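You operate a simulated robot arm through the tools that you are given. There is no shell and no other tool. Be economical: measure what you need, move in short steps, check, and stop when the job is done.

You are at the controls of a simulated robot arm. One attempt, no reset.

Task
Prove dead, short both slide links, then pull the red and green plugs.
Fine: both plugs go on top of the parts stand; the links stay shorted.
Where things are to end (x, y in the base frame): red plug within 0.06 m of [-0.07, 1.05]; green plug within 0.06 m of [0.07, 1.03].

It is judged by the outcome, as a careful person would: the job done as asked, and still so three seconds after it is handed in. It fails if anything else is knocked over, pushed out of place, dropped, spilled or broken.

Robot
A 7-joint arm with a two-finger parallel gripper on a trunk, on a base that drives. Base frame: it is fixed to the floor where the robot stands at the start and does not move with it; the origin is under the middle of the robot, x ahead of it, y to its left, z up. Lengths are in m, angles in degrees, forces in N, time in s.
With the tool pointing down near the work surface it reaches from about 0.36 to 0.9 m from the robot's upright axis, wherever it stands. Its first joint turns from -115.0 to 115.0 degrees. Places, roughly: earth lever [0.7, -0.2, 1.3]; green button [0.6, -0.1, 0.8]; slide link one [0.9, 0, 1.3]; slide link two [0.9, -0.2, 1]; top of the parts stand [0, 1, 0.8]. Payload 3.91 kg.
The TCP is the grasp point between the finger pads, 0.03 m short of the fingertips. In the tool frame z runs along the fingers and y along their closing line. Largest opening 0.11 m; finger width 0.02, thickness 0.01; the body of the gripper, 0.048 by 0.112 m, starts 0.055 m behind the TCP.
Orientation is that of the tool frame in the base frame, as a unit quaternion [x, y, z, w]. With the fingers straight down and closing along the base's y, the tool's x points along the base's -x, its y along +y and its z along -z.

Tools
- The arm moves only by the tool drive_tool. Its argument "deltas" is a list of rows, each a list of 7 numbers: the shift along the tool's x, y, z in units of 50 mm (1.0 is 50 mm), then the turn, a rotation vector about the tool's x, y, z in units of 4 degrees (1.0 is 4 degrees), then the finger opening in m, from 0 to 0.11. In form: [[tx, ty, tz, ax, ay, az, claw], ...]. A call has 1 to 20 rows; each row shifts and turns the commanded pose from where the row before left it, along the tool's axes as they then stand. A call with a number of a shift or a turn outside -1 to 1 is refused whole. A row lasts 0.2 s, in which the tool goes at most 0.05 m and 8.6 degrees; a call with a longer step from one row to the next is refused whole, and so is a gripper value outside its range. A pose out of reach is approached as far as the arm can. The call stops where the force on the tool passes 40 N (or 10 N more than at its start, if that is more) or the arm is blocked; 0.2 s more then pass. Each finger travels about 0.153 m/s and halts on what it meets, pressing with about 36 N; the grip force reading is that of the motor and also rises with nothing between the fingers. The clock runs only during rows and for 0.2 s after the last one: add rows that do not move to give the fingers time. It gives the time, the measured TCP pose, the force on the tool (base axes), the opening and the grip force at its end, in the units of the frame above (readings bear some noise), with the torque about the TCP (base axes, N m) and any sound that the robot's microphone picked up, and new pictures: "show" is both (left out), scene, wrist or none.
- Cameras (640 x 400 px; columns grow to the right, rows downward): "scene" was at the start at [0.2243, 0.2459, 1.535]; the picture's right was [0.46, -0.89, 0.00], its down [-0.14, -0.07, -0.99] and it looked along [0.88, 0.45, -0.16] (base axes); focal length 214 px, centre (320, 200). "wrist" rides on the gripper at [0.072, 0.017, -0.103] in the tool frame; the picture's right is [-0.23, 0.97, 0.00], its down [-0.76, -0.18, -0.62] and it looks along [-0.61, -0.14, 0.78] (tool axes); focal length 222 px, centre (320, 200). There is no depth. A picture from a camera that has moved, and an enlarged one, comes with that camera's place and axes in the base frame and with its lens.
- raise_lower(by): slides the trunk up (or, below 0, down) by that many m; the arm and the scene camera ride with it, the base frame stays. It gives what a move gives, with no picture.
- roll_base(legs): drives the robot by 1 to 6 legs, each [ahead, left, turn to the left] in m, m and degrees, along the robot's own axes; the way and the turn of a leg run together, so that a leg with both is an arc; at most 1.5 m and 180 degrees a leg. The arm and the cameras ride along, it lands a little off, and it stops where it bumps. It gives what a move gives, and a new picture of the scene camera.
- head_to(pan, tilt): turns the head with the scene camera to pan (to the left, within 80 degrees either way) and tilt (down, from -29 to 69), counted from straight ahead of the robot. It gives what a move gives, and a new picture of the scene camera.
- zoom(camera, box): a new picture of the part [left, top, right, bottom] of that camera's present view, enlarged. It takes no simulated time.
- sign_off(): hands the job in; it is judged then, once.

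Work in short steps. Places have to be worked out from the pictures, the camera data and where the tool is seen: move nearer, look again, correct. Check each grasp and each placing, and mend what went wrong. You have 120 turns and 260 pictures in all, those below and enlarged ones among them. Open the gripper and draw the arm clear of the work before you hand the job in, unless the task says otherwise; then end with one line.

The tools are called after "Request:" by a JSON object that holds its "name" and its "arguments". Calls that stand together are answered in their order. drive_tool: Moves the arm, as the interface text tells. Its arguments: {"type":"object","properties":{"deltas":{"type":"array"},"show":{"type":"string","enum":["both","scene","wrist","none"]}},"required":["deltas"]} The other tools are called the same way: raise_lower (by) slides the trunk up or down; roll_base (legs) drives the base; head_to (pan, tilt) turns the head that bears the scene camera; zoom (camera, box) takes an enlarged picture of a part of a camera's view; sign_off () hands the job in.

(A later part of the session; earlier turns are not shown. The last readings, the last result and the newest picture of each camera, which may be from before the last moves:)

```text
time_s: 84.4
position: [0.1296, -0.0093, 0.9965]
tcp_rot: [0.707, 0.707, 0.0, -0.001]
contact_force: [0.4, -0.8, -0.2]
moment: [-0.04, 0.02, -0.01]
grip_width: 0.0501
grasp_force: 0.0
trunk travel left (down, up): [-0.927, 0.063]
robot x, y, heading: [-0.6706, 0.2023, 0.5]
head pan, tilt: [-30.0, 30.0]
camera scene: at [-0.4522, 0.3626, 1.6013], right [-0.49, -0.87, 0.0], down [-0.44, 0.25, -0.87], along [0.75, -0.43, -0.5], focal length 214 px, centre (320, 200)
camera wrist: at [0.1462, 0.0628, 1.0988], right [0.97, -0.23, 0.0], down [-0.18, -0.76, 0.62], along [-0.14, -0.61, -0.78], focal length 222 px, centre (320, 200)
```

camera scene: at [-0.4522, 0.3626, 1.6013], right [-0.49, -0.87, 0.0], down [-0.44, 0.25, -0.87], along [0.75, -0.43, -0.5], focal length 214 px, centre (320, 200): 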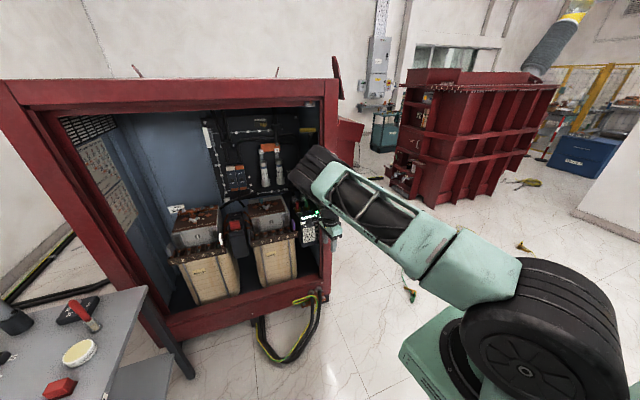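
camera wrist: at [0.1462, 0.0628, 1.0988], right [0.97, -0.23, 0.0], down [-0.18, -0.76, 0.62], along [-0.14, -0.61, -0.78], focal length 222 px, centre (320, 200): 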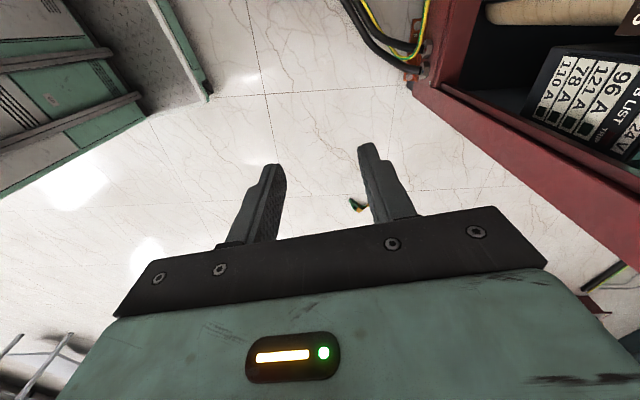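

Drive forward 0.5 with the tool at y≈-0.01 (clear through the opening).

Request:
{"name": "roll_base", "arguments": {"legs": [[0.5, 0, 0]]}}

Request:
{"name": "zoom", "arguments": {"camera": "wrist", "box": [0, 0, 640, 400]}}

```text
time_s: 87.3
position: [0.621, -0.0009, 0.9954]
tcp_rot: [0.706, 0.708, 0.001, 0.0]
contact_force: [0.3, 0.2, -0.1]
moment: [-0.02, 0.02, -0.04]
grip_width: 0.0501
grasp_force: 0.0
trunk travel left (down, up): [-0.927, 0.063]
robot x, y, heading: [-0.1816, 0.2071, 0.7]
head pan, tilt: [-30.0, 30.0]
camera scene: at [0.0369, 0.3689, 1.6014], right [-0.49, -0.87, 0.0], down [-0.44, 0.24, -0.87], along [0.76, -0.42, -0.5], focal length 214 px, centre (320, 200)
```

scene: 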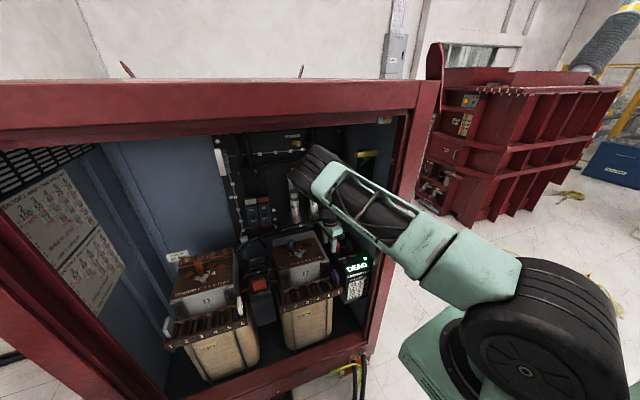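

```text
1.00 times, centred on (320, 200) of wrist (not enlarged: the box is as wide or as high as the picture)
camera zoom: at [0.6363, 0.0712, 1.0988], right [0.97, -0.22, 0.0], down [-0.18, -0.76, 0.62], along [-0.14, -0.61, -0.78], focal length 222 px, centre (320, 200)
```

zoom: 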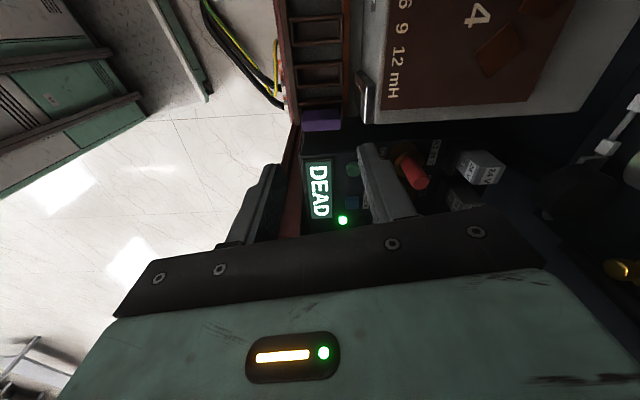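

Red plug top ≈(0.724, -0.113). Move over it at the current height.

Request:
{"name": "drive_tool", "arguments": {"deltas": [[0, 1, 0, 0, 0, 0, 0.05], [0, 1, 0, 0, 0, 0, 0.05], [-1, 0, 0, 0, 0, 0, 0.05], [-1, 0, 0, 0, 0, 0, 0.05], [-0.3, 0, 0, 0, 0, 0, 0.05]], "show": "wrist"}}

Request:
{"name": "zoom", "arguments": {"camera": "scene", "box": [260, 140, 420, 290]}}

```text
time_s: 88.5
position: [0.7156, -0.115, 0.995]
tcp_rot: [0.706, 0.708, 0.0, -0.001]
contact_force: [-0.9, 1.4, 0.1]
moment: [-0.04, 0.03, 0.0]
grip_width: 0.0498
grasp_force: 0.1
out of reach, approached as far as the arm can: row 5
trunk travel left (down, up): [-0.927, 0.063]
robot x, y, heading: [-0.1831, 0.2091, 0.8]
head pan, tilt: [-30.0, 30.0]
camera wrist: at [0.7314, -0.0432, 1.0991], right [0.97, -0.22, 0.0], down [-0.17, -0.76, 0.62], along [-0.14, -0.61, -0.78], focal length 222 px, centre (320, 200)
```

wrist: 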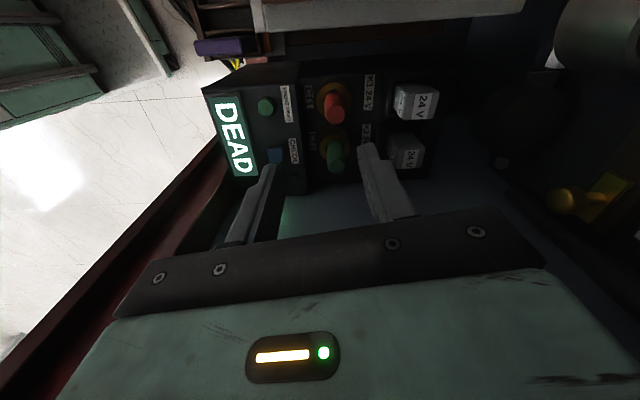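

```text
2.67 times, centred on (340, 215) of scene
camera zoom: at [0.0371, 0.3693, 1.6013], right [-0.49, -0.87, 0.0], down [-0.44, 0.24, -0.87], along [0.76, -0.42, -0.5], focal length 572 px, centre (267, 160)
```

zoom: 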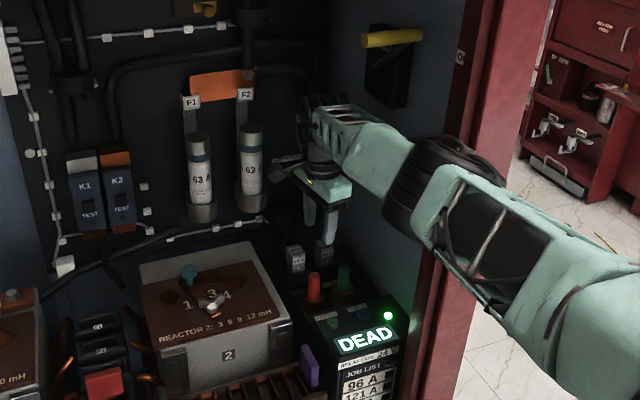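

The arm is near its reach limit. Retract the tool 0.1 and bring the base forward 0.1, then check the elbow clearance.

Request:
{"name": "drive_tool", "arguments": {"deltas": [[0, -1, 0, 0, 0, 0, 0.05], [0, -1, 0, 0, 0, 0, 0.05]], "show": "scene"}}

```text
time_s: 89.1
position: [0.7003, -0.1424, 0.9741]
tcp_rot: [0.706, 0.708, 0.001, -0.001]
contact_force: [0.5, 0.2, 0.5]
moment: [0.0, 0.01, 0.0]
grip_width: 0.05
grasp_force: 0.0
out of reach, approached as far as the arm can: row 1, 2
trunk travel left (down, up): [-0.927, 0.063]
robot x, y, heading: [-0.1797, 0.2087, 0.6]
head pan, tilt: [-30.0, 30.0]
camera scene: at [0.037, 0.3688, 1.6013], right [-0.49, -0.87, 0.0], down [-0.44, 0.24, -0.87], along [0.76, -0.42, -0.5], focal length 214 px, centre (320, 200)
```

scene: 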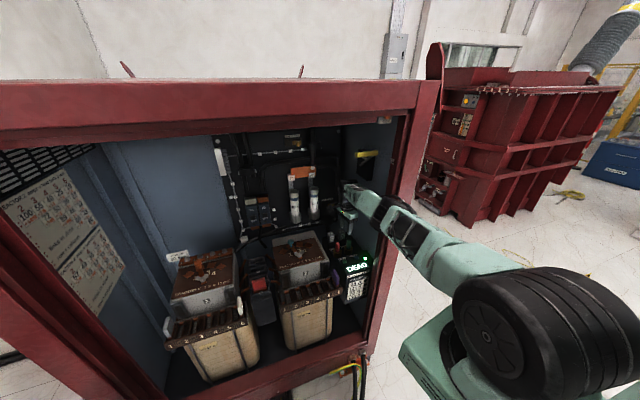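

Still at the stretch limit; bring the base ahead a little (0.05) and then retract the tool.

Request:
{"name": "roll_base", "arguments": {"legs": [[0.05, 0, 0]]}}

Request:
{"name": "drive_tool", "arguments": {"deltas": [[0.5, 0, 0, 0, 0, 0, 0.05], [0, -0.5, 0, 0, 0, 0, 0.05]], "show": "scene"}}

```text
time_s: 90.0
position: [0.7504, -0.1418, 0.9753]
tcp_rot: [0.707, 0.707, 0.001, -0.002]
contact_force: [-0.1, 0.7, -0.5]
moment: [0.02, -0.01, 0.03]
grip_width: 0.0502
grasp_force: 0.1
trunk travel left (down, up): [-0.927, 0.063]
robot x, y, heading: [-0.13, 0.2097, 0.8]
head pan, tilt: [-30.0, 30.0]
camera scene: at [0.0877, 0.3692, 1.6014], right [-0.49, -0.87, 0.0], down [-0.44, 0.24, -0.87], along [0.76, -0.42, -0.5], focal length 214 px, centre (320, 200)
```

scene: 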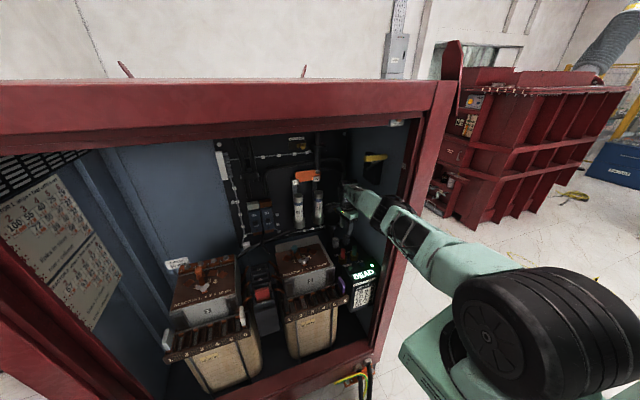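

```text
time_s: 90.6
position: [0.7522, -0.1292, 0.9661]
tcp_rot: [0.707, 0.708, 0.0, -0.003]
contact_force: [-0.5, 0.8, -0.5]
moment: [0.0, 0.02, 0.01]
grip_width: 0.0502
grasp_force: 0.1
out of reach, approached as far as the arm can: row 1, 2
trunk travel left (down, up): [-0.927, 0.063]
robot x, y, heading: [-0.1293, 0.2111, 0.8]
head pan, tilt: [-30.0, 30.0]
camera scene: at [0.088, 0.3692, 1.6013], right [-0.49, -0.87, 0.0], down [-0.44, 0.24, -0.87], along [0.76, -0.42, -0.5], focal length 214 px, centre (320, 200)
```

scene: 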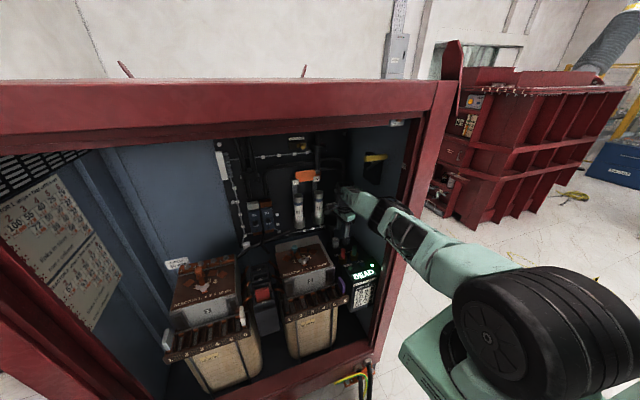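

The arm seems to be caught at a singular pose. Try moving left and up out of it.

Request:
{"name": "drive_tool", "arguments": {"deltas": [[0.5, -0.5, -0.5, 0, 0, 0, 0.05], [0.5, -0.5, -0.5, 0, 0, 0, 0.05], [0.5, -0.5, 0, 0, 0, 0, 0.05], [0.5, -0.5, 0, 0, 0, 0, 0.05], [0, 0, 0, 0, 0, 0, 0.05]], "show": "scene"}}

```text
time_s: 91.8
position: [0.7773, -0.0607, 0.9879]
tcp_rot: [0.707, 0.708, 0.0, -0.002]
contact_force: [0.8, 0.1, 0.5]
moment: [0.01, 0.01, -0.02]
grip_width: 0.0503
grasp_force: 0.0
out of reach, approached as far as the arm can: row 1, 2, 3, 4
trunk travel left (down, up): [-0.927, 0.063]
robot x, y, heading: [-0.1292, 0.2077, 0.8]
head pan, tilt: [-30.0, 30.0]
camera scene: at [0.088, 0.3692, 1.6013], right [-0.49, -0.87, 0.0], down [-0.44, 0.24, -0.87], along [0.76, -0.42, -0.5], focal length 214 px, centre (320, 200)
```

scene: 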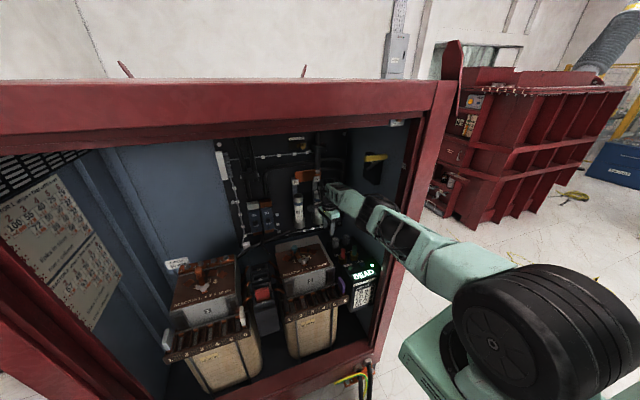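

I'll back straight out 0.5 m and reconfigure with a lower trunk (as when pressing the button), which gives a comfortable tool-down reach.

Request:
{"name": "roll_base", "arguments": {"legs": [[-0.5, 0, 0]]}}

Request:
{"name": "raise_lower", "arguments": {"by": -0.2}}

Request:
{"name": "drive_tool", "arguments": {"deltas": [[0, 0, -1, 0, 0, 0, 0.05], [0, 0, -1, 0, 0, 0, 0.05], [0, 0, -1, 0, 0, 0, 0.05], [0, 0, -1, 0, 0, 0, 0.05]], "show": "scene"}}

```text
time_s: 94.8
position: [0.2619, -0.0742, 0.9886]
tcp_rot: [0.71, 0.704, 0.0, -0.002]
contact_force: [1.1, 0.4, -1.0]
moment: [0.01, 0.0, 0.0]
grip_width: 0.05
grasp_force: 0.2
trunk travel left (down, up): [-0.927, 0.063]
robot x, y, heading: [-0.6433, 0.2057, -0.0]
head pan, tilt: [-30.0, 30.0]
camera scene: at [-0.4225, 0.3635, 1.6013], right [-0.5, -0.87, 0.0], down [-0.43, 0.25, -0.87], along [0.75, -0.43, -0.5], focal length 214 px, centre (320, 200)
```

scene: 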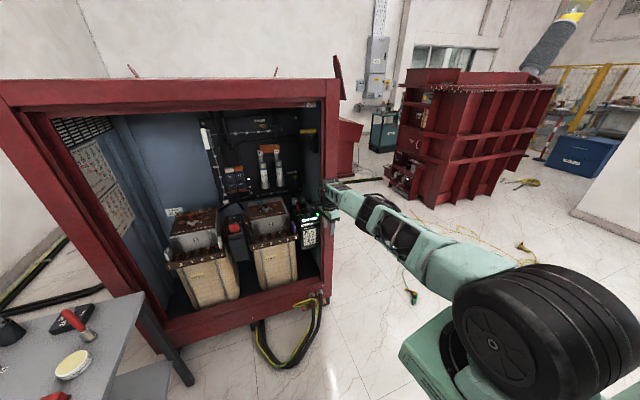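

```text
time_s: 97.0
position: [0.2613, -0.0739, 0.7893]
tcp_rot: [0.71, 0.704, 0.001, -0.002]
contact_force: [-0.4, 0.3, 0.2]
moment: [0.0, -0.02, 0.01]
grip_width: 0.05
grasp_force: 0.2
trunk travel left (down, up): [-0.727, 0.263]
robot x, y, heading: [-0.6438, 0.2048, -0.1]
head pan, tilt: [-30.0, 30.0]
```

```text
time_s: 98.0
position: [0.2764, -0.0809, 0.9893]
tcp_rot: [0.71, 0.704, 0.0, -0.003]
contact_force: [-0.4, -0.6, -0.9]
moment: [0.01, 0.01, -0.02]
grip_width: 0.0501
grasp_force: 0.1
out of reach, approached as far as the arm can: row 1, 2
trunk travel left (down, up): [-0.727, 0.263]
robot x, y, heading: [-0.6456, 0.2059, -0.1]
head pan, tilt: [-30.0, 30.0]
camera scene: at [-0.4222, 0.3634, 1.4012], right [-0.5, -0.87, 0.0], down [-0.43, 0.25, -0.87], along [0.75, -0.43, -0.5], focal length 214 px, centre (320, 200)
```

scene: 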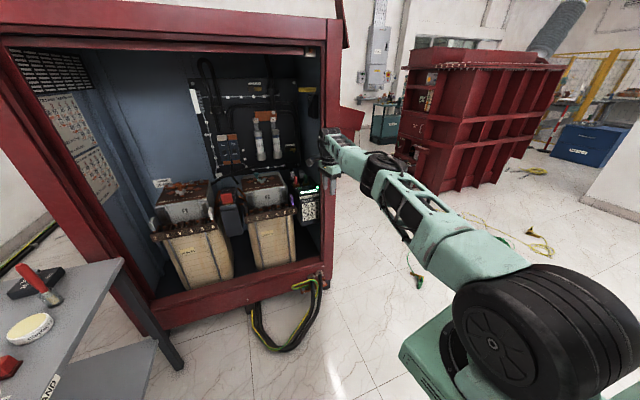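

Continue: trunk down 0.2, tool up 0.2, then retract 0.25.

Request:
{"name": "raise_lower", "arguments": {"by": -0.2}}

Request:
{"name": "drive_tool", "arguments": {"deltas": [[0, 0, -1, 0, 0, 0, 0.05], [0, 0, -1, 0, 0, 0, 0.05], [0, 0, -1, 0, 0, 0, 0.05], [0, 0, -1, 0, 0, 0, 0.05], [0, -1, 0, 0, 0, 0, 0.05], [0, -1, 0, 0, 0, 0, 0.05], [0, -1, 0, 0, 0, 0, 0.05], [0, -1, 0, 0, 0, 0, 0.05], [0, 0, 0, 0, 0, 0, 0.05]], "show": "scene"}}

```text
time_s: 100.2
position: [0.2783, -0.0823, 0.7901]
tcp_rot: [0.711, 0.704, -0.001, -0.003]
contact_force: [-0.5, -0.8, -0.1]
moment: [-0.01, 0.05, 0.03]
grip_width: 0.0501
grasp_force: 0.1
trunk travel left (down, up): [-0.527, 0.463]
robot x, y, heading: [-0.6453, 0.2011, -0.0]
head pan, tilt: [-30.0, 30.0]
```

```text
time_s: 102.2
position: [0.2012, -0.1193, 1.0429]
tcp_rot: [0.711, 0.703, -0.001, -0.003]
contact_force: [0.8, 0.1, 0.1]
moment: [-0.03, 0.02, 0.02]
grip_width: 0.0502
grasp_force: 0.0
out of reach, approached as far as the arm can: row 1, 2, 3, 4, 5, 6, 7, 8
trunk travel left (down, up): [-0.527, 0.463]
robot x, y, heading: [-0.644, 0.2055, -0.2]
head pan, tilt: [-30.0, 30.0]
camera scene: at [-0.4226, 0.3635, 1.2013], right [-0.5, -0.87, 0.0], down [-0.43, 0.25, -0.87], along [0.75, -0.43, -0.5], focal length 214 px, centre (320, 200)
```

scene: 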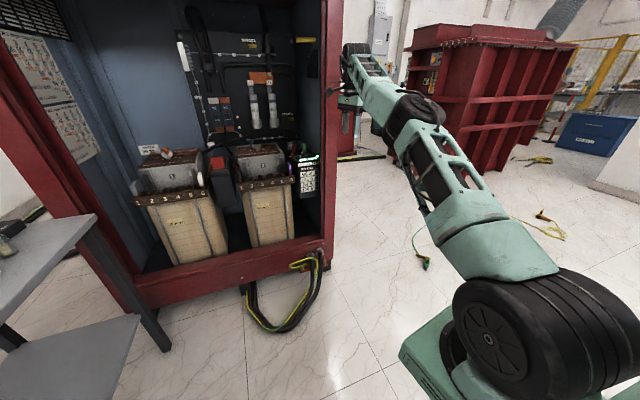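

The arm is bending again. Retract and centre the tool more.

Request:
{"name": "drive_tool", "arguments": {"deltas": [[1, 0, 0, 0, 0, 0, 0.05], [1, 0, 0, 0, 0, 0, 0.05], [1, 0, 0, 0, 0, 0, 0.05], [0, -1, 0, 0, 0, 0, 0.05], [0, -1, 0, 0, 0, 0, 0.05], [0, -1, 0, 0, 0, 0, 0.05], [0, 0, 0, 0, 0, 0, 0.05]], "show": "scene"}}

```text
time_s: 103.8
position: [0.073, 0.0289, 1.0526]
tcp_rot: [0.71, 0.704, 0.0, -0.003]
contact_force: [-0.2, 0.4, 0.5]
moment: [0.02, 0.04, -0.02]
grip_width: 0.0501
grasp_force: 0.1
out of reach, approached as far as the arm can: row 1, 2, 3
trunk travel left (down, up): [-0.527, 0.463]
robot x, y, heading: [-0.6426, 0.2042, -0.0]
head pan, tilt: [-30.0, 30.0]
camera scene: at [-0.4226, 0.3636, 1.2013], right [-0.5, -0.87, 0.0], down [-0.43, 0.25, -0.87], along [0.75, -0.43, -0.5], focal length 214 px, centre (320, 200)
```

scene: 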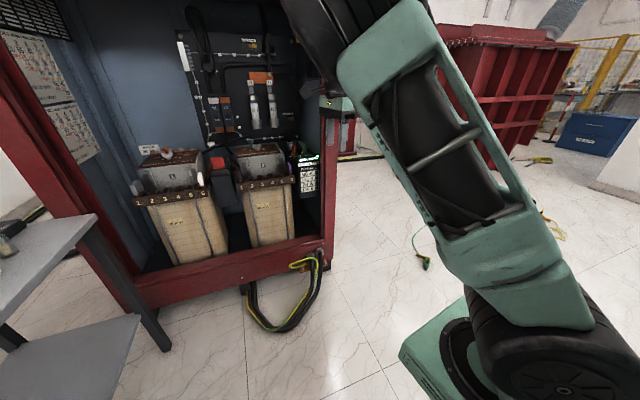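

Elbow is up again. Lower the trunk 0.2, raise the tool 0.1, shift tool left 0.08; then drive the base toward (0, 0).

Request:
{"name": "raise_lower", "arguments": {"by": -0.2}}

Request:
{"name": "drive_tool", "arguments": {"deltas": [[0, 0, -1, 0, 0, 0, 0.05], [0, 0, -1, 0, 0, 0, 0.05], [1, 0, 0, 0, 0, 0, 0.05], [0.8, 0, 0, 0, 0, 0, 0.05], [0, -0.8, 0, 0, 0, 0, 0.05]], "show": "none"}}

Request:
{"name": "roll_base", "arguments": {"legs": [[0.35, -0.18, 0]]}}

```text
time_s: 106.0
position: [0.0725, 0.0275, 0.852]
tcp_rot: [0.71, 0.704, 0.0, -0.003]
contact_force: [0.4, -0.4, -0.8]
moment: [0.0, 0.03, -0.01]
grip_width: 0.0501
grasp_force: 0.1
trunk travel left (down, up): [-0.327, 0.663]
robot x, y, heading: [-0.6441, 0.2047, 0.1]
head pan, tilt: [-30.0, 30.0]
```

```text
time_s: 107.2
position: [0.0351, 0.12, 0.9505]
tcp_rot: [0.711, 0.703, -0.001, -0.003]
contact_force: [1.1, -0.1, 0.0]
moment: [0.04, 0.02, -0.03]
grip_width: 0.0499
grasp_force: 0.1
trunk travel left (down, up): [-0.327, 0.663]
robot x, y, heading: [-0.6424, 0.2109, -0.1]
head pan, tilt: [-30.0, 30.0]
```

```text
time_s: 109.6
position: [0.3899, -0.0594, 0.9516]
tcp_rot: [0.709, 0.705, 0.0, -0.002]
contact_force: [-0.2, -0.1, -0.1]
moment: [0.0, -0.02, -0.02]
grip_width: 0.0501
grasp_force: 0.0
trunk travel left (down, up): [-0.327, 0.663]
robot x, y, heading: [-0.2881, 0.0285, 0.0]
head pan, tilt: [-30.0, 30.0]
camera scene: at [-0.0699, 0.1846, 1.0013], right [-0.5, -0.87, 0.0], down [-0.43, 0.25, -0.87], along [0.75, -0.43, -0.5], focal length 214 px, centre (320, 200)
```

scene: 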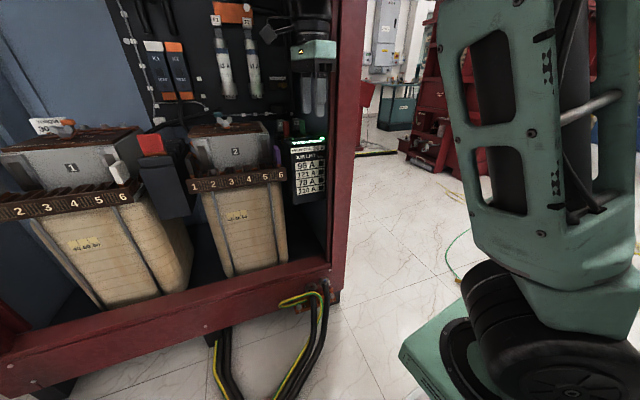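

Drive ahead 0.27 to bring the tool inside over the panel (y≈-0.06).

Request:
{"name": "roll_base", "arguments": {"legs": [[0.27, 0, 0]]}}

Request:
{"name": "zoom", "arguments": {"camera": "wrist", "box": [0, 0, 640, 400]}}

```text
time_s: 111.5
position: [0.6536, -0.0622, 0.9518]
tcp_rot: [0.712, 0.702, 0.0, -0.003]
contact_force: [-0.1, 0.0, 0.4]
moment: [0.01, 0.0, -0.02]
grip_width: 0.0501
grasp_force: 0.2
trunk travel left (down, up): [-0.327, 0.663]
robot x, y, heading: [-0.0244, 0.0239, -0.0]
head pan, tilt: [-30.0, 30.0]
camera scene: at [0.1957, 0.1836, 1.0013], right [-0.5, -0.86, 0.0], down [-0.43, 0.25, -0.87], along [0.75, -0.43, -0.5], focal length 214 px, centre (320, 200)
```

scene: 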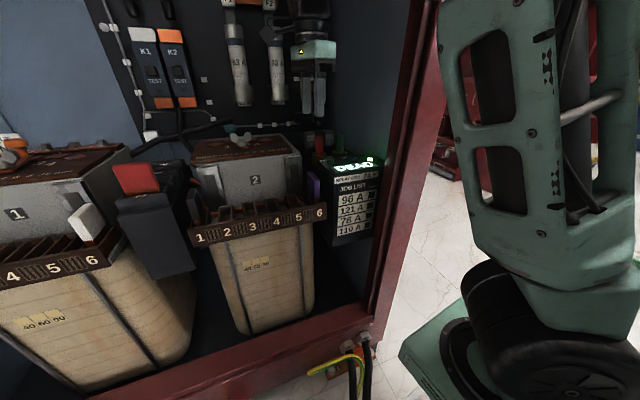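

```text
1.00 times, centred on (320, 200) of wrist (not enlarged: the box is as wide or as high as the picture)
camera zoom: at [0.6711, 0.0112, 1.0549], right [0.97, -0.24, 0.0], down [-0.18, -0.76, 0.62], along [-0.15, -0.6, -0.78], focal length 222 px, centre (320, 200)
```

zoom: 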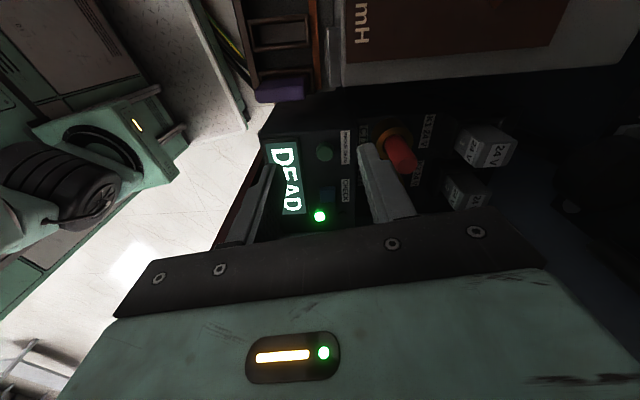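

Red plug ≈(0.728, -0.115). Move the tool over it, still at z≈0.95.

Request:
{"name": "drive_tool", "arguments": {"deltas": [[0, 1, 0, 0, 0, 0, 0.05], [-1, 0.48, 0, 0, 0, 0, 0.05]], "show": "none"}}

Request:
{"name": "drive_tool", "arguments": {"deltas": [[-0.05, 0.46, 0, 0, 0, 0, 0.05], [-1, 0, 0, 0, 0, 0, 0.05]], "show": "wrist"}}

```text
refused: row 2 steps farther than a row can; nothing moved
```

```text
time_s: 112.1
position: [0.6776, -0.1113, 0.9515]
tcp_rot: [0.71, 0.704, 0.0, -0.003]
contact_force: [0.2, 0.9, 0.7]
moment: [0.0, -0.01, 0.0]
grip_width: 0.0497
grasp_force: 0.1
trunk travel left (down, up): [-0.327, 0.663]
robot x, y, heading: [-0.022, 0.0269, -0.1]
head pan, tilt: [-30.0, 30.0]
camera wrist: at [0.6946, -0.039, 1.0548], right [0.97, -0.24, -0.01], down [-0.18, -0.76, 0.62], along [-0.15, -0.6, -0.78], focal length 222 px, centre (320, 200)
```

wrist: 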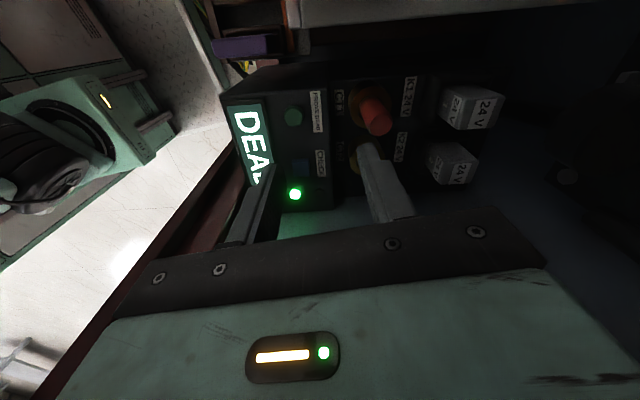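

Plug ≈(0.727, -0.117). Centre over it and descend to z≈0.90, then check.

Request:
{"name": "drive_tool", "arguments": {"deltas": [[0, 0.99, 0, 0, 0, 0, 0.05], [-0.1, 0, 0, 0, 0, 0, 0.05], [0, 0, 0.9, 0, 0, 0, 0.05]], "show": "wrist"}}

Request:
{"name": "zoom", "arguments": {"camera": "scene", "box": [260, 40, 400, 190]}}

```text
time_s: 112.9
position: [0.7302, -0.1177, 0.9072]
tcp_rot: [0.711, 0.703, 0.0, -0.003]
contact_force: [0.6, -0.6, -0.8]
moment: [0.01, 0.02, 0.02]
grip_width: 0.0502
grasp_force: 0.0
trunk travel left (down, up): [-0.327, 0.663]
robot x, y, heading: [-0.0244, 0.0261, -0.4]
head pan, tilt: [-30.0, 30.0]
camera wrist: at [0.7474, -0.0464, 1.0106], right [0.97, -0.24, 0.0], down [-0.18, -0.76, 0.62], along [-0.15, -0.6, -0.78], focal length 222 px, centre (320, 200)
```

wrist: 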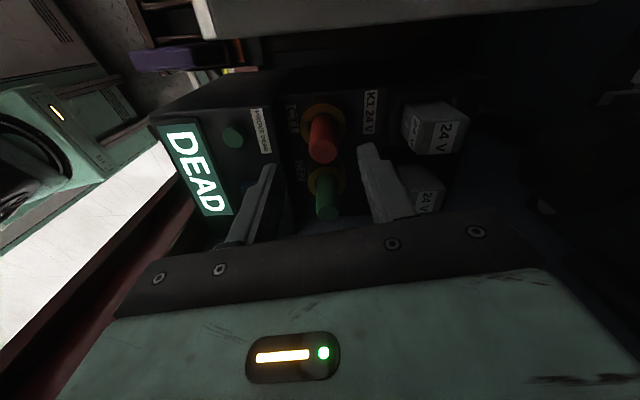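

```text
2.67 times, centred on (330, 115) of scene
camera zoom: at [0.1956, 0.1836, 1.0014], right [-0.5, -0.86, 0.0], down [-0.43, 0.25, -0.87], along [0.75, -0.43, -0.5], focal length 572 px, centre (293, 427)
```

zoom: 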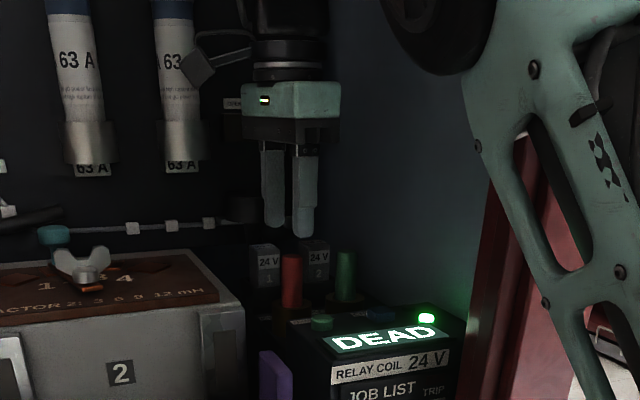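

Well aligned. Descend 0.058 and grip.

Request:
{"name": "drive_tool", "arguments": {"deltas": [[-0.03, 0, 0.6, 0, 0, 0, 0.05], [0, 0, 0.5, 0, 0, 0, 0.05], [0, 0, 0, 0, 0, 0, 0.05]], "show": "wrist"}}

Request:
{"name": "zoom", "arguments": {"camera": "wrist", "box": [220, 80, 460, 230]}}

```text
time_s: 113.7
position: [0.7281, -0.1156, 0.8513]
tcp_rot: [0.712, 0.703, 0.0, -0.003]
contact_force: [-1.0, -1.1, -0.1]
moment: [-0.01, 0.02, 0.0]
grip_width: 0.0502
grasp_force: 0.1
trunk travel left (down, up): [-0.327, 0.663]
robot x, y, heading: [-0.0216, 0.0269, -0.0]
head pan, tilt: [-30.0, 30.0]
camera wrist: at [0.7448, -0.0446, 0.9561], right [0.97, -0.24, 0.0], down [-0.18, -0.76, 0.62], along [-0.15, -0.6, -0.78], focal length 222 px, centre (320, 200)
```

wrist: 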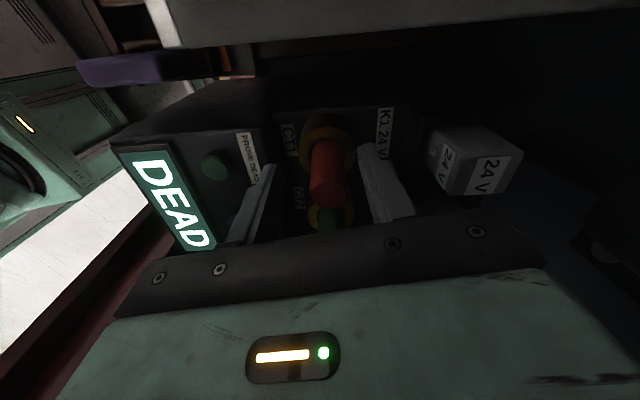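

```text
2.67 times, centred on (340, 155) of wrist
camera zoom: at [0.7448, -0.0446, 0.9561], right [0.97, -0.24, 0.0], down [-0.18, -0.76, 0.62], along [-0.15, -0.6, -0.78], focal length 592 px, centre (267, 320)
```

zoom: 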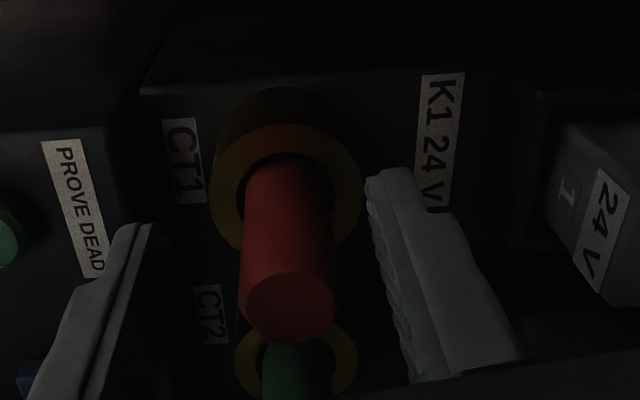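

The red plug is between the fingers with its ring below. Close the gripper.

Request:
{"name": "drive_tool", "arguments": {"deltas": [[0, 0, 0, 0, 0, 0, 0.03], [0, 0, 0, 0, 0, 0, 0.0], [0, 0, 0, 0, 0, 0, 0.0], [0, 0, 0, 0, 0, 0, 0.0]], "show": "wrist"}}

```text
time_s: 114.7
position: [0.7273, -0.117, 0.8531]
tcp_rot: [0.712, 0.703, 0.0, -0.002]
contact_force: [14.5, -0.3, -1.2]
moment: [-0.04, -0.88, 0.1]
grip_width: 0.0225
grasp_force: 36.2
trunk travel left (down, up): [-0.327, 0.663]
robot x, y, heading: [-0.0242, 0.0234, -0.1]
head pan, tilt: [-30.0, 30.0]
camera wrist: at [0.7456, -0.0447, 0.9561], right [0.97, -0.24, 0.0], down [-0.19, -0.76, 0.62], along [-0.15, -0.6, -0.78], focal length 222 px, centre (320, 200)
```

wrist: 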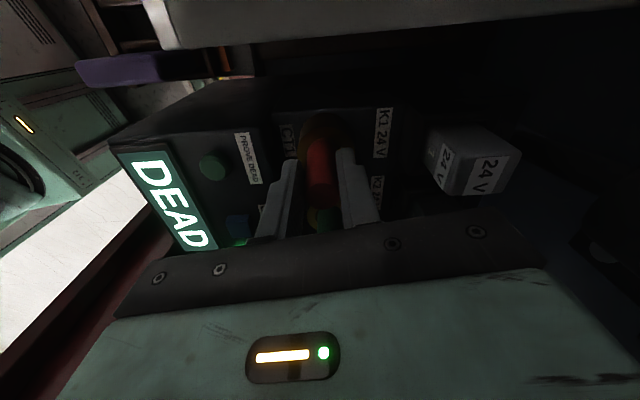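

Gripped (22.5 mm) with a sideways load of 14 N toward +x; shift 3 mm to relax it, then pull up slowly.

Request:
{"name": "drive_tool", "arguments": {"deltas": [[0, 0.06, 0, 0, 0, 0, 0], [0, 0, -0.15, 0, 0, 0, 0], [0, 0, -0.15, 0, 0, 0, 0]], "show": "none"}}

```text
time_s: 115.5
position: [0.7286, -0.119, 0.8668]
tcp_rot: [0.711, 0.703, 0.0, -0.005]
contact_force: [1.5, 5.5, -1.3]
moment: [0.37, -0.22, 0.01]
grip_width: 0.0225
grasp_force: 36.2
trunk travel left (down, up): [-0.327, 0.663]
robot x, y, heading: [-0.0246, 0.0276, 0.0]
head pan, tilt: [-30.0, 30.0]
```

Coming up with little force. Continue to lift 0.1 and check.

Request:
{"name": "drive_tool", "arguments": {"deltas": [[0, 0, -0.4, 0, 0, 0, 0], [0, 0, -0.6, 0, 0, 0, 0], [0, 0, -1, 0, 0, 0, 0], [0, 0, 0, 0, 0, 0, 0]], "show": "wrist"}}

Request:
{"name": "zoom", "arguments": {"camera": "scene", "box": [260, 0, 400, 190]}}

```text
time_s: 116.5
position: [0.7287, -0.1174, 0.967]
tcp_rot: [0.711, 0.703, -0.001, -0.003]
contact_force: [-0.2, 0.5, -0.3]
moment: [0.0, 0.0, -0.01]
grip_width: 0.0227
grasp_force: 36.1
trunk travel left (down, up): [-0.327, 0.663]
robot x, y, heading: [-0.0231, 0.0277, -0.1]
head pan, tilt: [-30.0, 30.0]
camera wrist: at [0.7472, -0.0459, 1.0708], right [0.97, -0.24, -0.01], down [-0.18, -0.76, 0.62], along [-0.15, -0.6, -0.78], focal length 222 px, centre (320, 200)
```

wrist: 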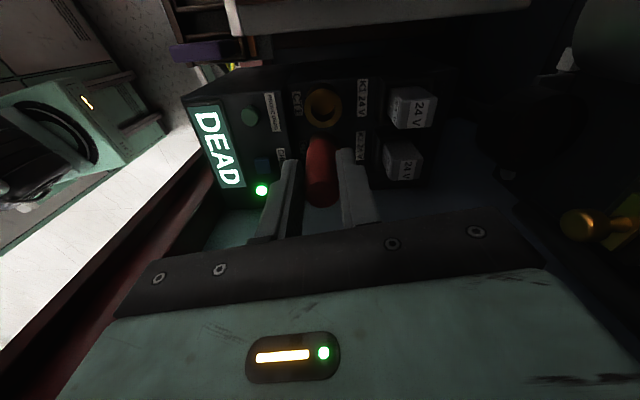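

```text
2.11 times, centred on (330, 95) of scene
camera zoom: at [0.1957, 0.1836, 1.0013], right [-0.5, -0.86, 0.0], down [-0.43, 0.25, -0.87], along [0.75, -0.43, -0.5], focal length 452 px, centre (299, 421)
```

zoom: 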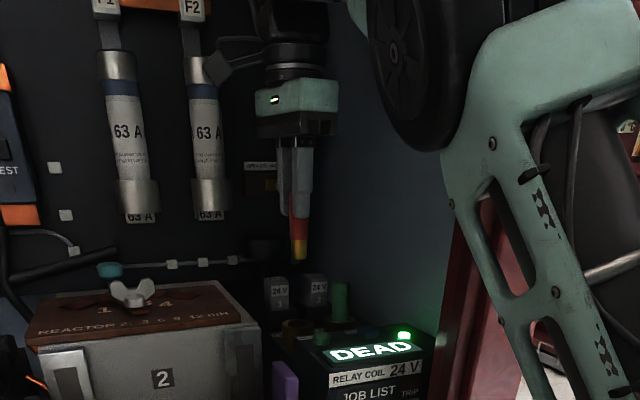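

The red plug is out. Let me look closely at its shape to plan the placing.

Request:
{"name": "zoom", "arguments": {"camera": "scene", "box": [300, 50, 350, 130]}}

Request:
{"name": "zoom", "arguments": {"camera": "wrist", "box": [260, 100, 400, 240]}}

```text
5.00 times, centred on (325, 90) of scene
camera zoom: at [0.1957, 0.1836, 1.0013], right [-0.5, -0.86, 0.0], down [-0.43, 0.25, -0.87], along [0.75, -0.43, -0.5], focal length 1072 px, centre (295, 750)
```

zoom: 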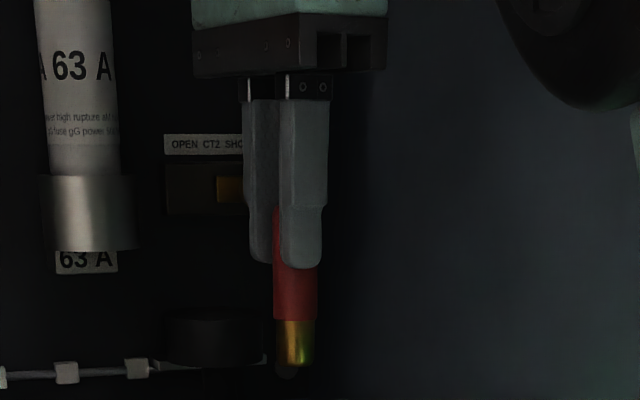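

```text
2.86 times, centred on (330, 170) of wrist
camera zoom: at [0.7472, -0.0459, 1.0708], right [0.97, -0.24, -0.01], down [-0.18, -0.76, 0.62], along [-0.15, -0.6, -0.78], focal length 635 px, centre (291, 286)
```

zoom: 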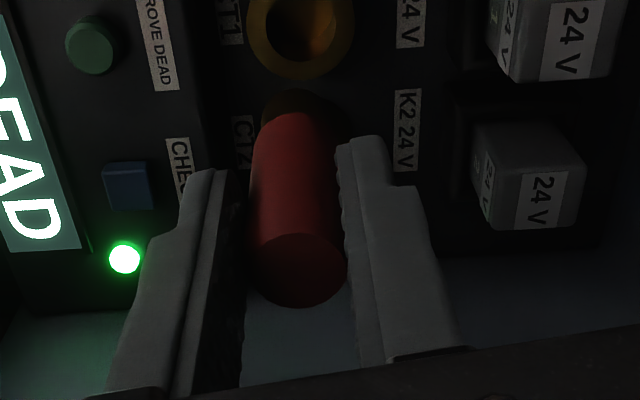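

The plug is a plain cylinder with a flat brass end, so I can stand it upright. Move the tool left a bit, back out 0.45, and raise the trunk for carrying.

Request:
{"name": "drive_tool", "arguments": {"deltas": [[1, 0, 0, 0, 0, 0, 0], [0.2, 0, 0, 0, 0, 0, 0]], "show": "none"}}

Request:
{"name": "roll_base", "arguments": {"legs": [[-0.45, 0, 0]]}}

Request:
{"name": "raise_lower", "arguments": {"by": 0.2}}

Request:
{"name": "head_to", "arguments": {"pan": 60, "tilt": 25}}

```text
time_s: 117.1
position: [0.7317, -0.0594, 0.9655]
tcp_rot: [0.712, 0.703, 0.0, -0.002]
contact_force: [-0.8, -0.6, -0.4]
moment: [-0.01, 0.03, -0.01]
grip_width: 0.0228
grasp_force: 35.9
trunk travel left (down, up): [-0.327, 0.663]
robot x, y, heading: [-0.0221, 0.0281, -0.2]
head pan, tilt: [-30.0, 30.0]
```

```text
time_s: 119.8
position: [0.2891, -0.0637, 0.966]
tcp_rot: [0.714, 0.701, 0.0, -0.002]
contact_force: [1.1, 0.2, 0.1]
moment: [0.02, 0.01, 0.02]
grip_width: 0.0227
grasp_force: 35.9
trunk travel left (down, up): [-0.327, 0.663]
robot x, y, heading: [-0.4651, 0.0296, -0.6]
head pan, tilt: [-30.0, 30.0]
camera scene: at [-0.2449, 0.1846, 1.0013], right [-0.51, -0.86, 0.0], down [-0.43, 0.25, -0.87], along [0.75, -0.44, -0.5], focal length 214 px, centre (320, 200)
```

scene: 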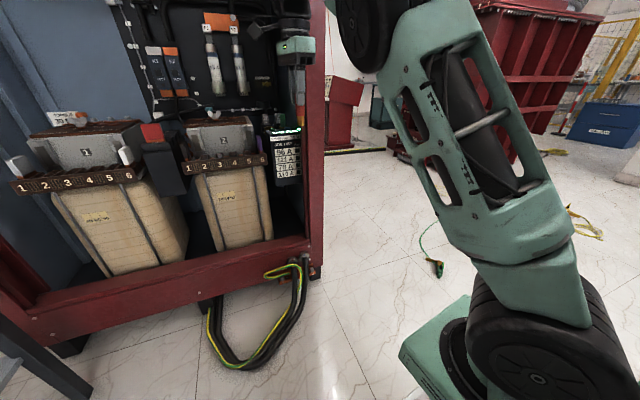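

```text
time_s: 122.0
position: [0.2884, -0.0633, 1.166]
tcp_rot: [0.714, 0.7, -0.001, -0.002]
contact_force: [0.0, -0.3, -1.3]
moment: [-0.01, -0.03, -0.01]
grip_width: 0.0228
grasp_force: 36.1
trunk travel left (down, up): [-0.527, 0.463]
robot x, y, heading: [-0.4702, 0.025, -0.3]
head pan, tilt: [-30.0, 30.0]
```

```text
time_s: 123.6
position: [0.2891, -0.0638, 1.1664]
tcp_rot: [0.714, 0.7, -0.001, -0.003]
contact_force: [0.4, 0.7, 0.0]
moment: [0.0, -0.01, 0.04]
grip_width: 0.0229
grasp_force: 36.2
trunk travel left (down, up): [-0.527, 0.463]
robot x, y, heading: [-0.4686, 0.0298, -0.6]
head pan, tilt: [60.0, 25.0]
camera scene: at [-0.276, 0.3098, 1.2093], right [0.86, -0.51, 0.0], down [-0.21, -0.36, -0.91], along [0.46, 0.78, -0.42], focal length 214 px, centre (320, 200)
```

scene: 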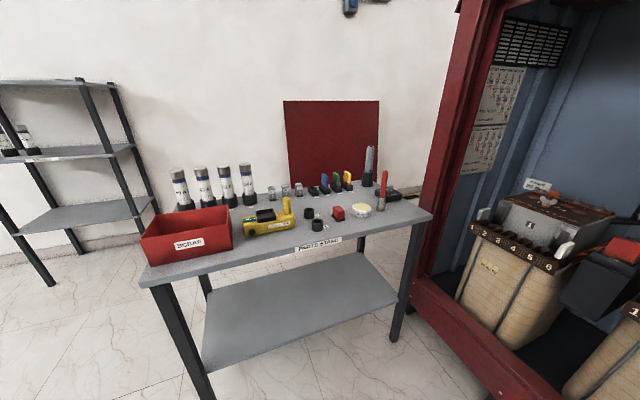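

Table top confirmed at z≈0.80; the red target is open space just behind the yellow tester. Turn left 90° and move to about (-0.16, 0.25) facing the stand.

Request:
{"name": "roll_base", "arguments": {"legs": [[0, 0, 90]]}}

Request:
{"name": "roll_base", "arguments": {"legs": [[0.2, -0.3, 0]]}}

Request:
{"name": "head_to", "arguments": {"pan": -5, "tilt": 35}}

```text
time_s: 127.7
position: [-0.3304, 0.7781, 1.1659]
tcp_rot: [0.039, 0.999, -0.002, -0.002]
contact_force: [-0.3, 0.3, -0.6]
moment: [0.01, 0.03, 0.03]
grip_width: 0.023
grasp_force: 35.7
trunk travel left (down, up): [-0.527, 0.463]
robot x, y, heading: [-0.4683, 0.0268, 86.2]
head pan, tilt: [60.0, 25.0]
camera scene: at [-0.7381, 0.2337, 1.2093], right [0.56, 0.83, 0.0], down [0.35, -0.24, -0.91], along [-0.75, 0.51, -0.42], focal length 214 px, centre (320, 200)
```

scene: 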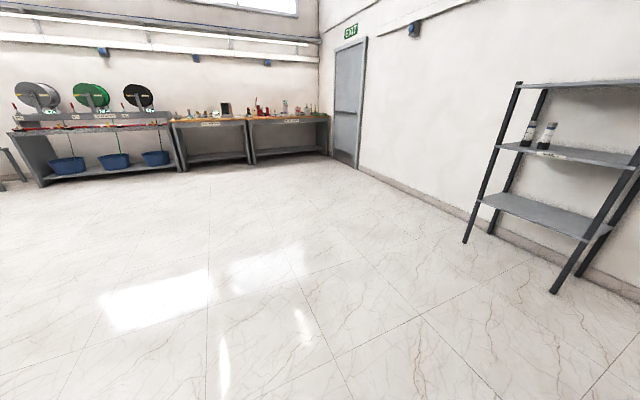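

```text
time_s: 130.0
position: [-0.0106, 0.9543, 1.1656]
tcp_rot: [0.039, 0.999, -0.003, -0.001]
contact_force: [0.3, -0.8, 0.7]
moment: [-0.01, -0.02, -0.03]
grip_width: 0.0226
grasp_force: 36.2
trunk travel left (down, up): [-0.527, 0.463]
robot x, y, heading: [-0.1464, 0.2024, 86.3]
head pan, tilt: [60.0, 25.0]
camera scene: at [-0.4192, 0.4106, 1.2093], right [0.56, 0.83, 0.0], down [0.35, -0.24, -0.91], along [-0.75, 0.51, -0.42], focal length 214 px, centre (320, 200)
```

scene: 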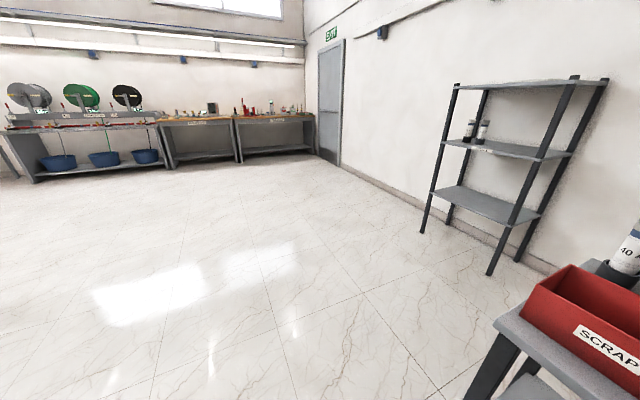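

```text
time_s: 131.4
position: [-0.0113, 0.9544, 1.1661]
tcp_rot: [0.038, 0.999, -0.003, -0.001]
contact_force: [0.1, 0.2, -0.3]
moment: [0.0, 0.04, -0.03]
grip_width: 0.0227
grasp_force: 36.3
trunk travel left (down, up): [-0.527, 0.463]
robot x, y, heading: [-0.1462, 0.2042, 86.2]
head pan, tilt: [-5.0, 35.0]
camera scene: at [-0.3292, 0.4463, 1.1936], right [0.99, -0.15, 0.0], down [-0.09, -0.57, -0.82], along [0.13, 0.81, -0.57], focal length 214 px, centre (320, 200)
```

scene: 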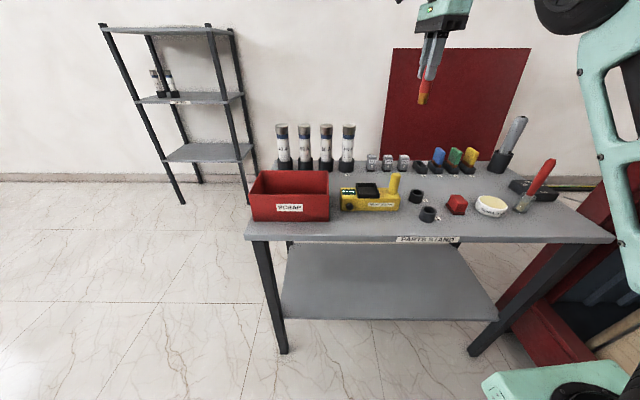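

I have a clear view. Move over (-0.07, 1.065), then lower the trunk 0.2.

Request:
{"name": "drive_tool", "arguments": {"deltas": [[0, 1, 0, 0, 0, 0, 0], [0, 1, 0, 0, 0, 0, 0], [0.67, 0.05, 0, 0, 0, 0, 0], [0.67, 0.05, 0, 0, 0, 0, 0]], "show": "none"}}

Request:
{"name": "raise_lower", "arguments": {"by": -0.2}}

Request:
{"name": "head_to", "arguments": {"pan": -10, "tilt": 30}}

Request:
{"name": "zoom", "arguments": {"camera": "wrist", "box": [0, 0, 640, 400]}}

```text
time_s: 132.4
position: [-0.0497, 1.0041, 1.1639]
tcp_rot: [0.039, 0.999, -0.003, 0.0]
contact_force: [-0.4, -0.2, -0.3]
moment: [0.0, 0.0, 0.01]
grip_width: 0.0226
grasp_force: 36.3
out of reach, approached as far as the arm can: row 1, 2, 4
trunk travel left (down, up): [-0.527, 0.463]
robot x, y, heading: [-0.1502, 0.2019, 86.2]
head pan, tilt: [-5.0, 35.0]
```

```text
time_s: 134.6
position: [-0.049, 1.0045, 0.9655]
tcp_rot: [0.039, 0.999, -0.003, 0.0]
contact_force: [-0.2, -0.6, -1.2]
moment: [0.04, -0.03, 0.07]
grip_width: 0.0227
grasp_force: 36.4
trunk travel left (down, up): [-0.327, 0.663]
robot x, y, heading: [-0.1441, 0.205, 86.2]
head pan, tilt: [-5.0, 35.0]
```

```text
time_s: 135.2
position: [-0.0501, 1.0025, 0.9647]
tcp_rot: [0.04, 0.999, -0.004, -0.001]
contact_force: [-0.7, -0.7, -0.8]
moment: [0.03, -0.01, -0.04]
grip_width: 0.0227
grasp_force: 36.0
trunk travel left (down, up): [-0.327, 0.663]
robot x, y, heading: [-0.1463, 0.2036, 86.1]
head pan, tilt: [-10.0, 30.0]
camera scene: at [-0.3211, 0.447, 1.0013], right [0.97, -0.24, 0.0], down [-0.12, -0.49, -0.87], along [0.21, 0.84, -0.5], focal length 214 px, centre (320, 200)
```

scene: 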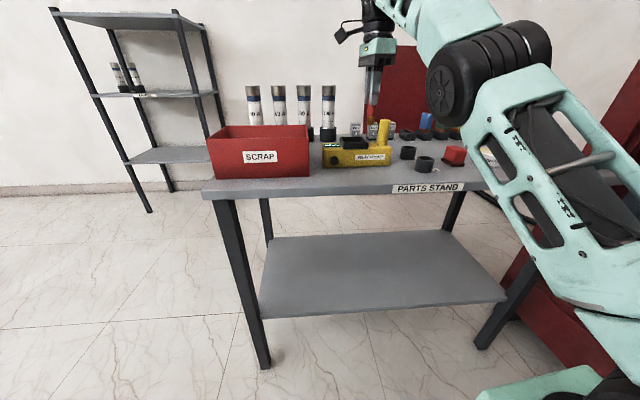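

```text
1.00 times, centred on (320, 200) of wrist (not enlarged: the box is as wide or as high as the picture)
camera zoom: at [-0.1216, 1.0271, 1.0676], right [0.3, 0.95, -0.01], down [0.75, -0.23, 0.62], along [0.59, -0.19, -0.78], focal length 222 px, centre (320, 200)
```

zoom: 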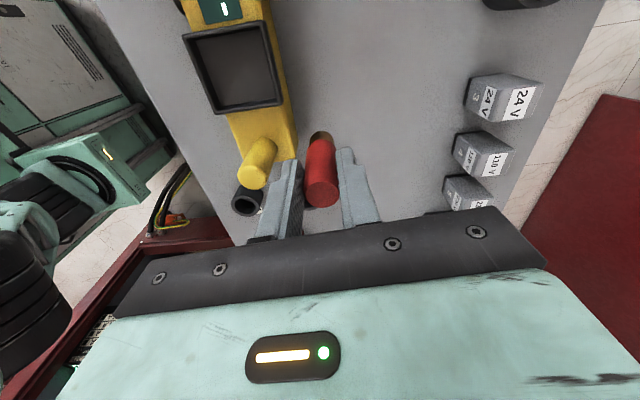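

Plug currently near the tester post; drive the base ahead 0.065 to reach y≈1.07.

Request:
{"name": "roll_base", "arguments": {"legs": [[0.065, 0.02, 0]]}}

Request:
{"name": "zoom", "arguments": {"camera": "wrist", "box": [0, 0, 640, 400]}}

```text
time_s: 136.2
position: [-0.0656, 1.0693, 0.9644]
tcp_rot: [0.037, 0.999, -0.003, -0.001]
contact_force: [0.1, 0.1, -0.2]
moment: [-0.03, 0.02, -0.01]
grip_width: 0.0227
grasp_force: 36.3
trunk travel left (down, up): [-0.327, 0.663]
robot x, y, heading: [-0.164, 0.2714, 86.4]
head pan, tilt: [-10.0, 30.0]
camera scene: at [-0.3363, 0.5127, 1.0013], right [0.97, -0.24, 0.0], down [-0.12, -0.49, -0.87], along [0.21, 0.84, -0.5], focal length 214 px, centre (320, 200)
```

scene: 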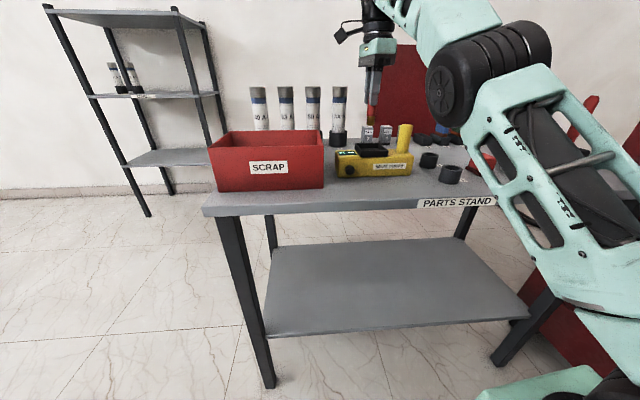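

```text
1.00 times, centred on (320, 200) of wrist (not enlarged: the box is as wide or as high as the picture)
camera zoom: at [-0.1373, 1.093, 1.0675], right [0.3, 0.95, -0.01], down [0.75, -0.23, 0.62], along [0.59, -0.19, -0.78], focal length 222 px, centre (320, 200)
```

zoom: 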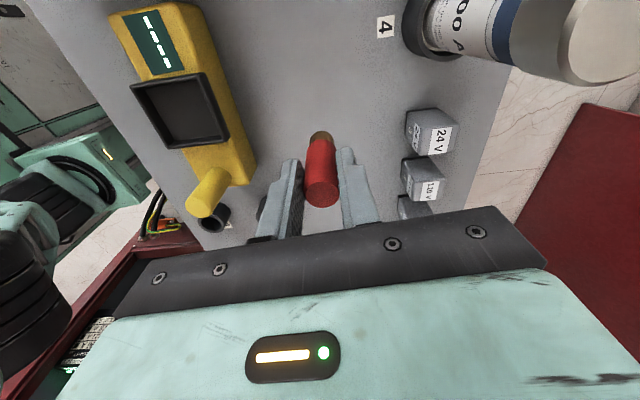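

Clear spot at (-0.066, 1.069). Descend 0.055, then creep until contact.

Request:
{"name": "drive_tool", "arguments": {"deltas": [[0, 0, 0.6, 0, 0, 0, 0], [0, 0, 0.5, 0, 0, 0, 0], [0, 0, 0.1, 0, 0, 0, 0]], "show": "none"}}

Request:
{"name": "zoom", "arguments": {"camera": "scene", "box": [330, 40, 430, 190]}}

```text
time_s: 137.0
position: [-0.0662, 1.0686, 0.9062]
tcp_rot: [0.037, 0.999, -0.003, -0.002]
contact_force: [0.0, 0.6, -0.6]
moment: [-0.01, -0.01, 0.02]
grip_width: 0.0229
grasp_force: 35.7
trunk travel left (down, up): [-0.327, 0.663]
robot x, y, heading: [-0.1629, 0.273, 86.3]
head pan, tilt: [-10.0, 30.0]
```

```text
2.67 times, centred on (380, 115) of scene
camera zoom: at [-0.3363, 0.5128, 1.0013], right [0.97, -0.24, 0.0], down [-0.12, -0.49, -0.87], along [0.21, 0.84, -0.5], focal length 572 px, centre (160, 427)
```

zoom: 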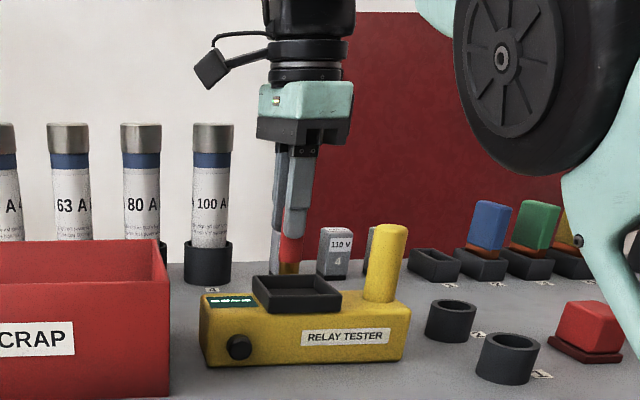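

Bottom is near the top. Creep down in 4 mm steps.

Request:
{"name": "drive_tool", "arguments": {"deltas": [[0, 0, 0.08, 0, 0, 0, 0], [0, 0, 0.08, 0, 0, 0, 0], [0, 0, 0.06, 0, 0, 0, 0], [0, 0, 0, 0, 0, 0, 0]], "show": "none"}}

```text
time_s: 138.0
position: [-0.0657, 1.0691, 0.8939]
tcp_rot: [0.037, 0.999, -0.003, -0.001]
contact_force: [-0.4, -0.6, -1.1]
moment: [0.0, 0.0, 0.0]
grip_width: 0.0229
grasp_force: 35.6
trunk travel left (down, up): [-0.327, 0.663]
robot x, y, heading: [-0.1604, 0.2727, 86.0]
head pan, tilt: [-10.0, 30.0]
```

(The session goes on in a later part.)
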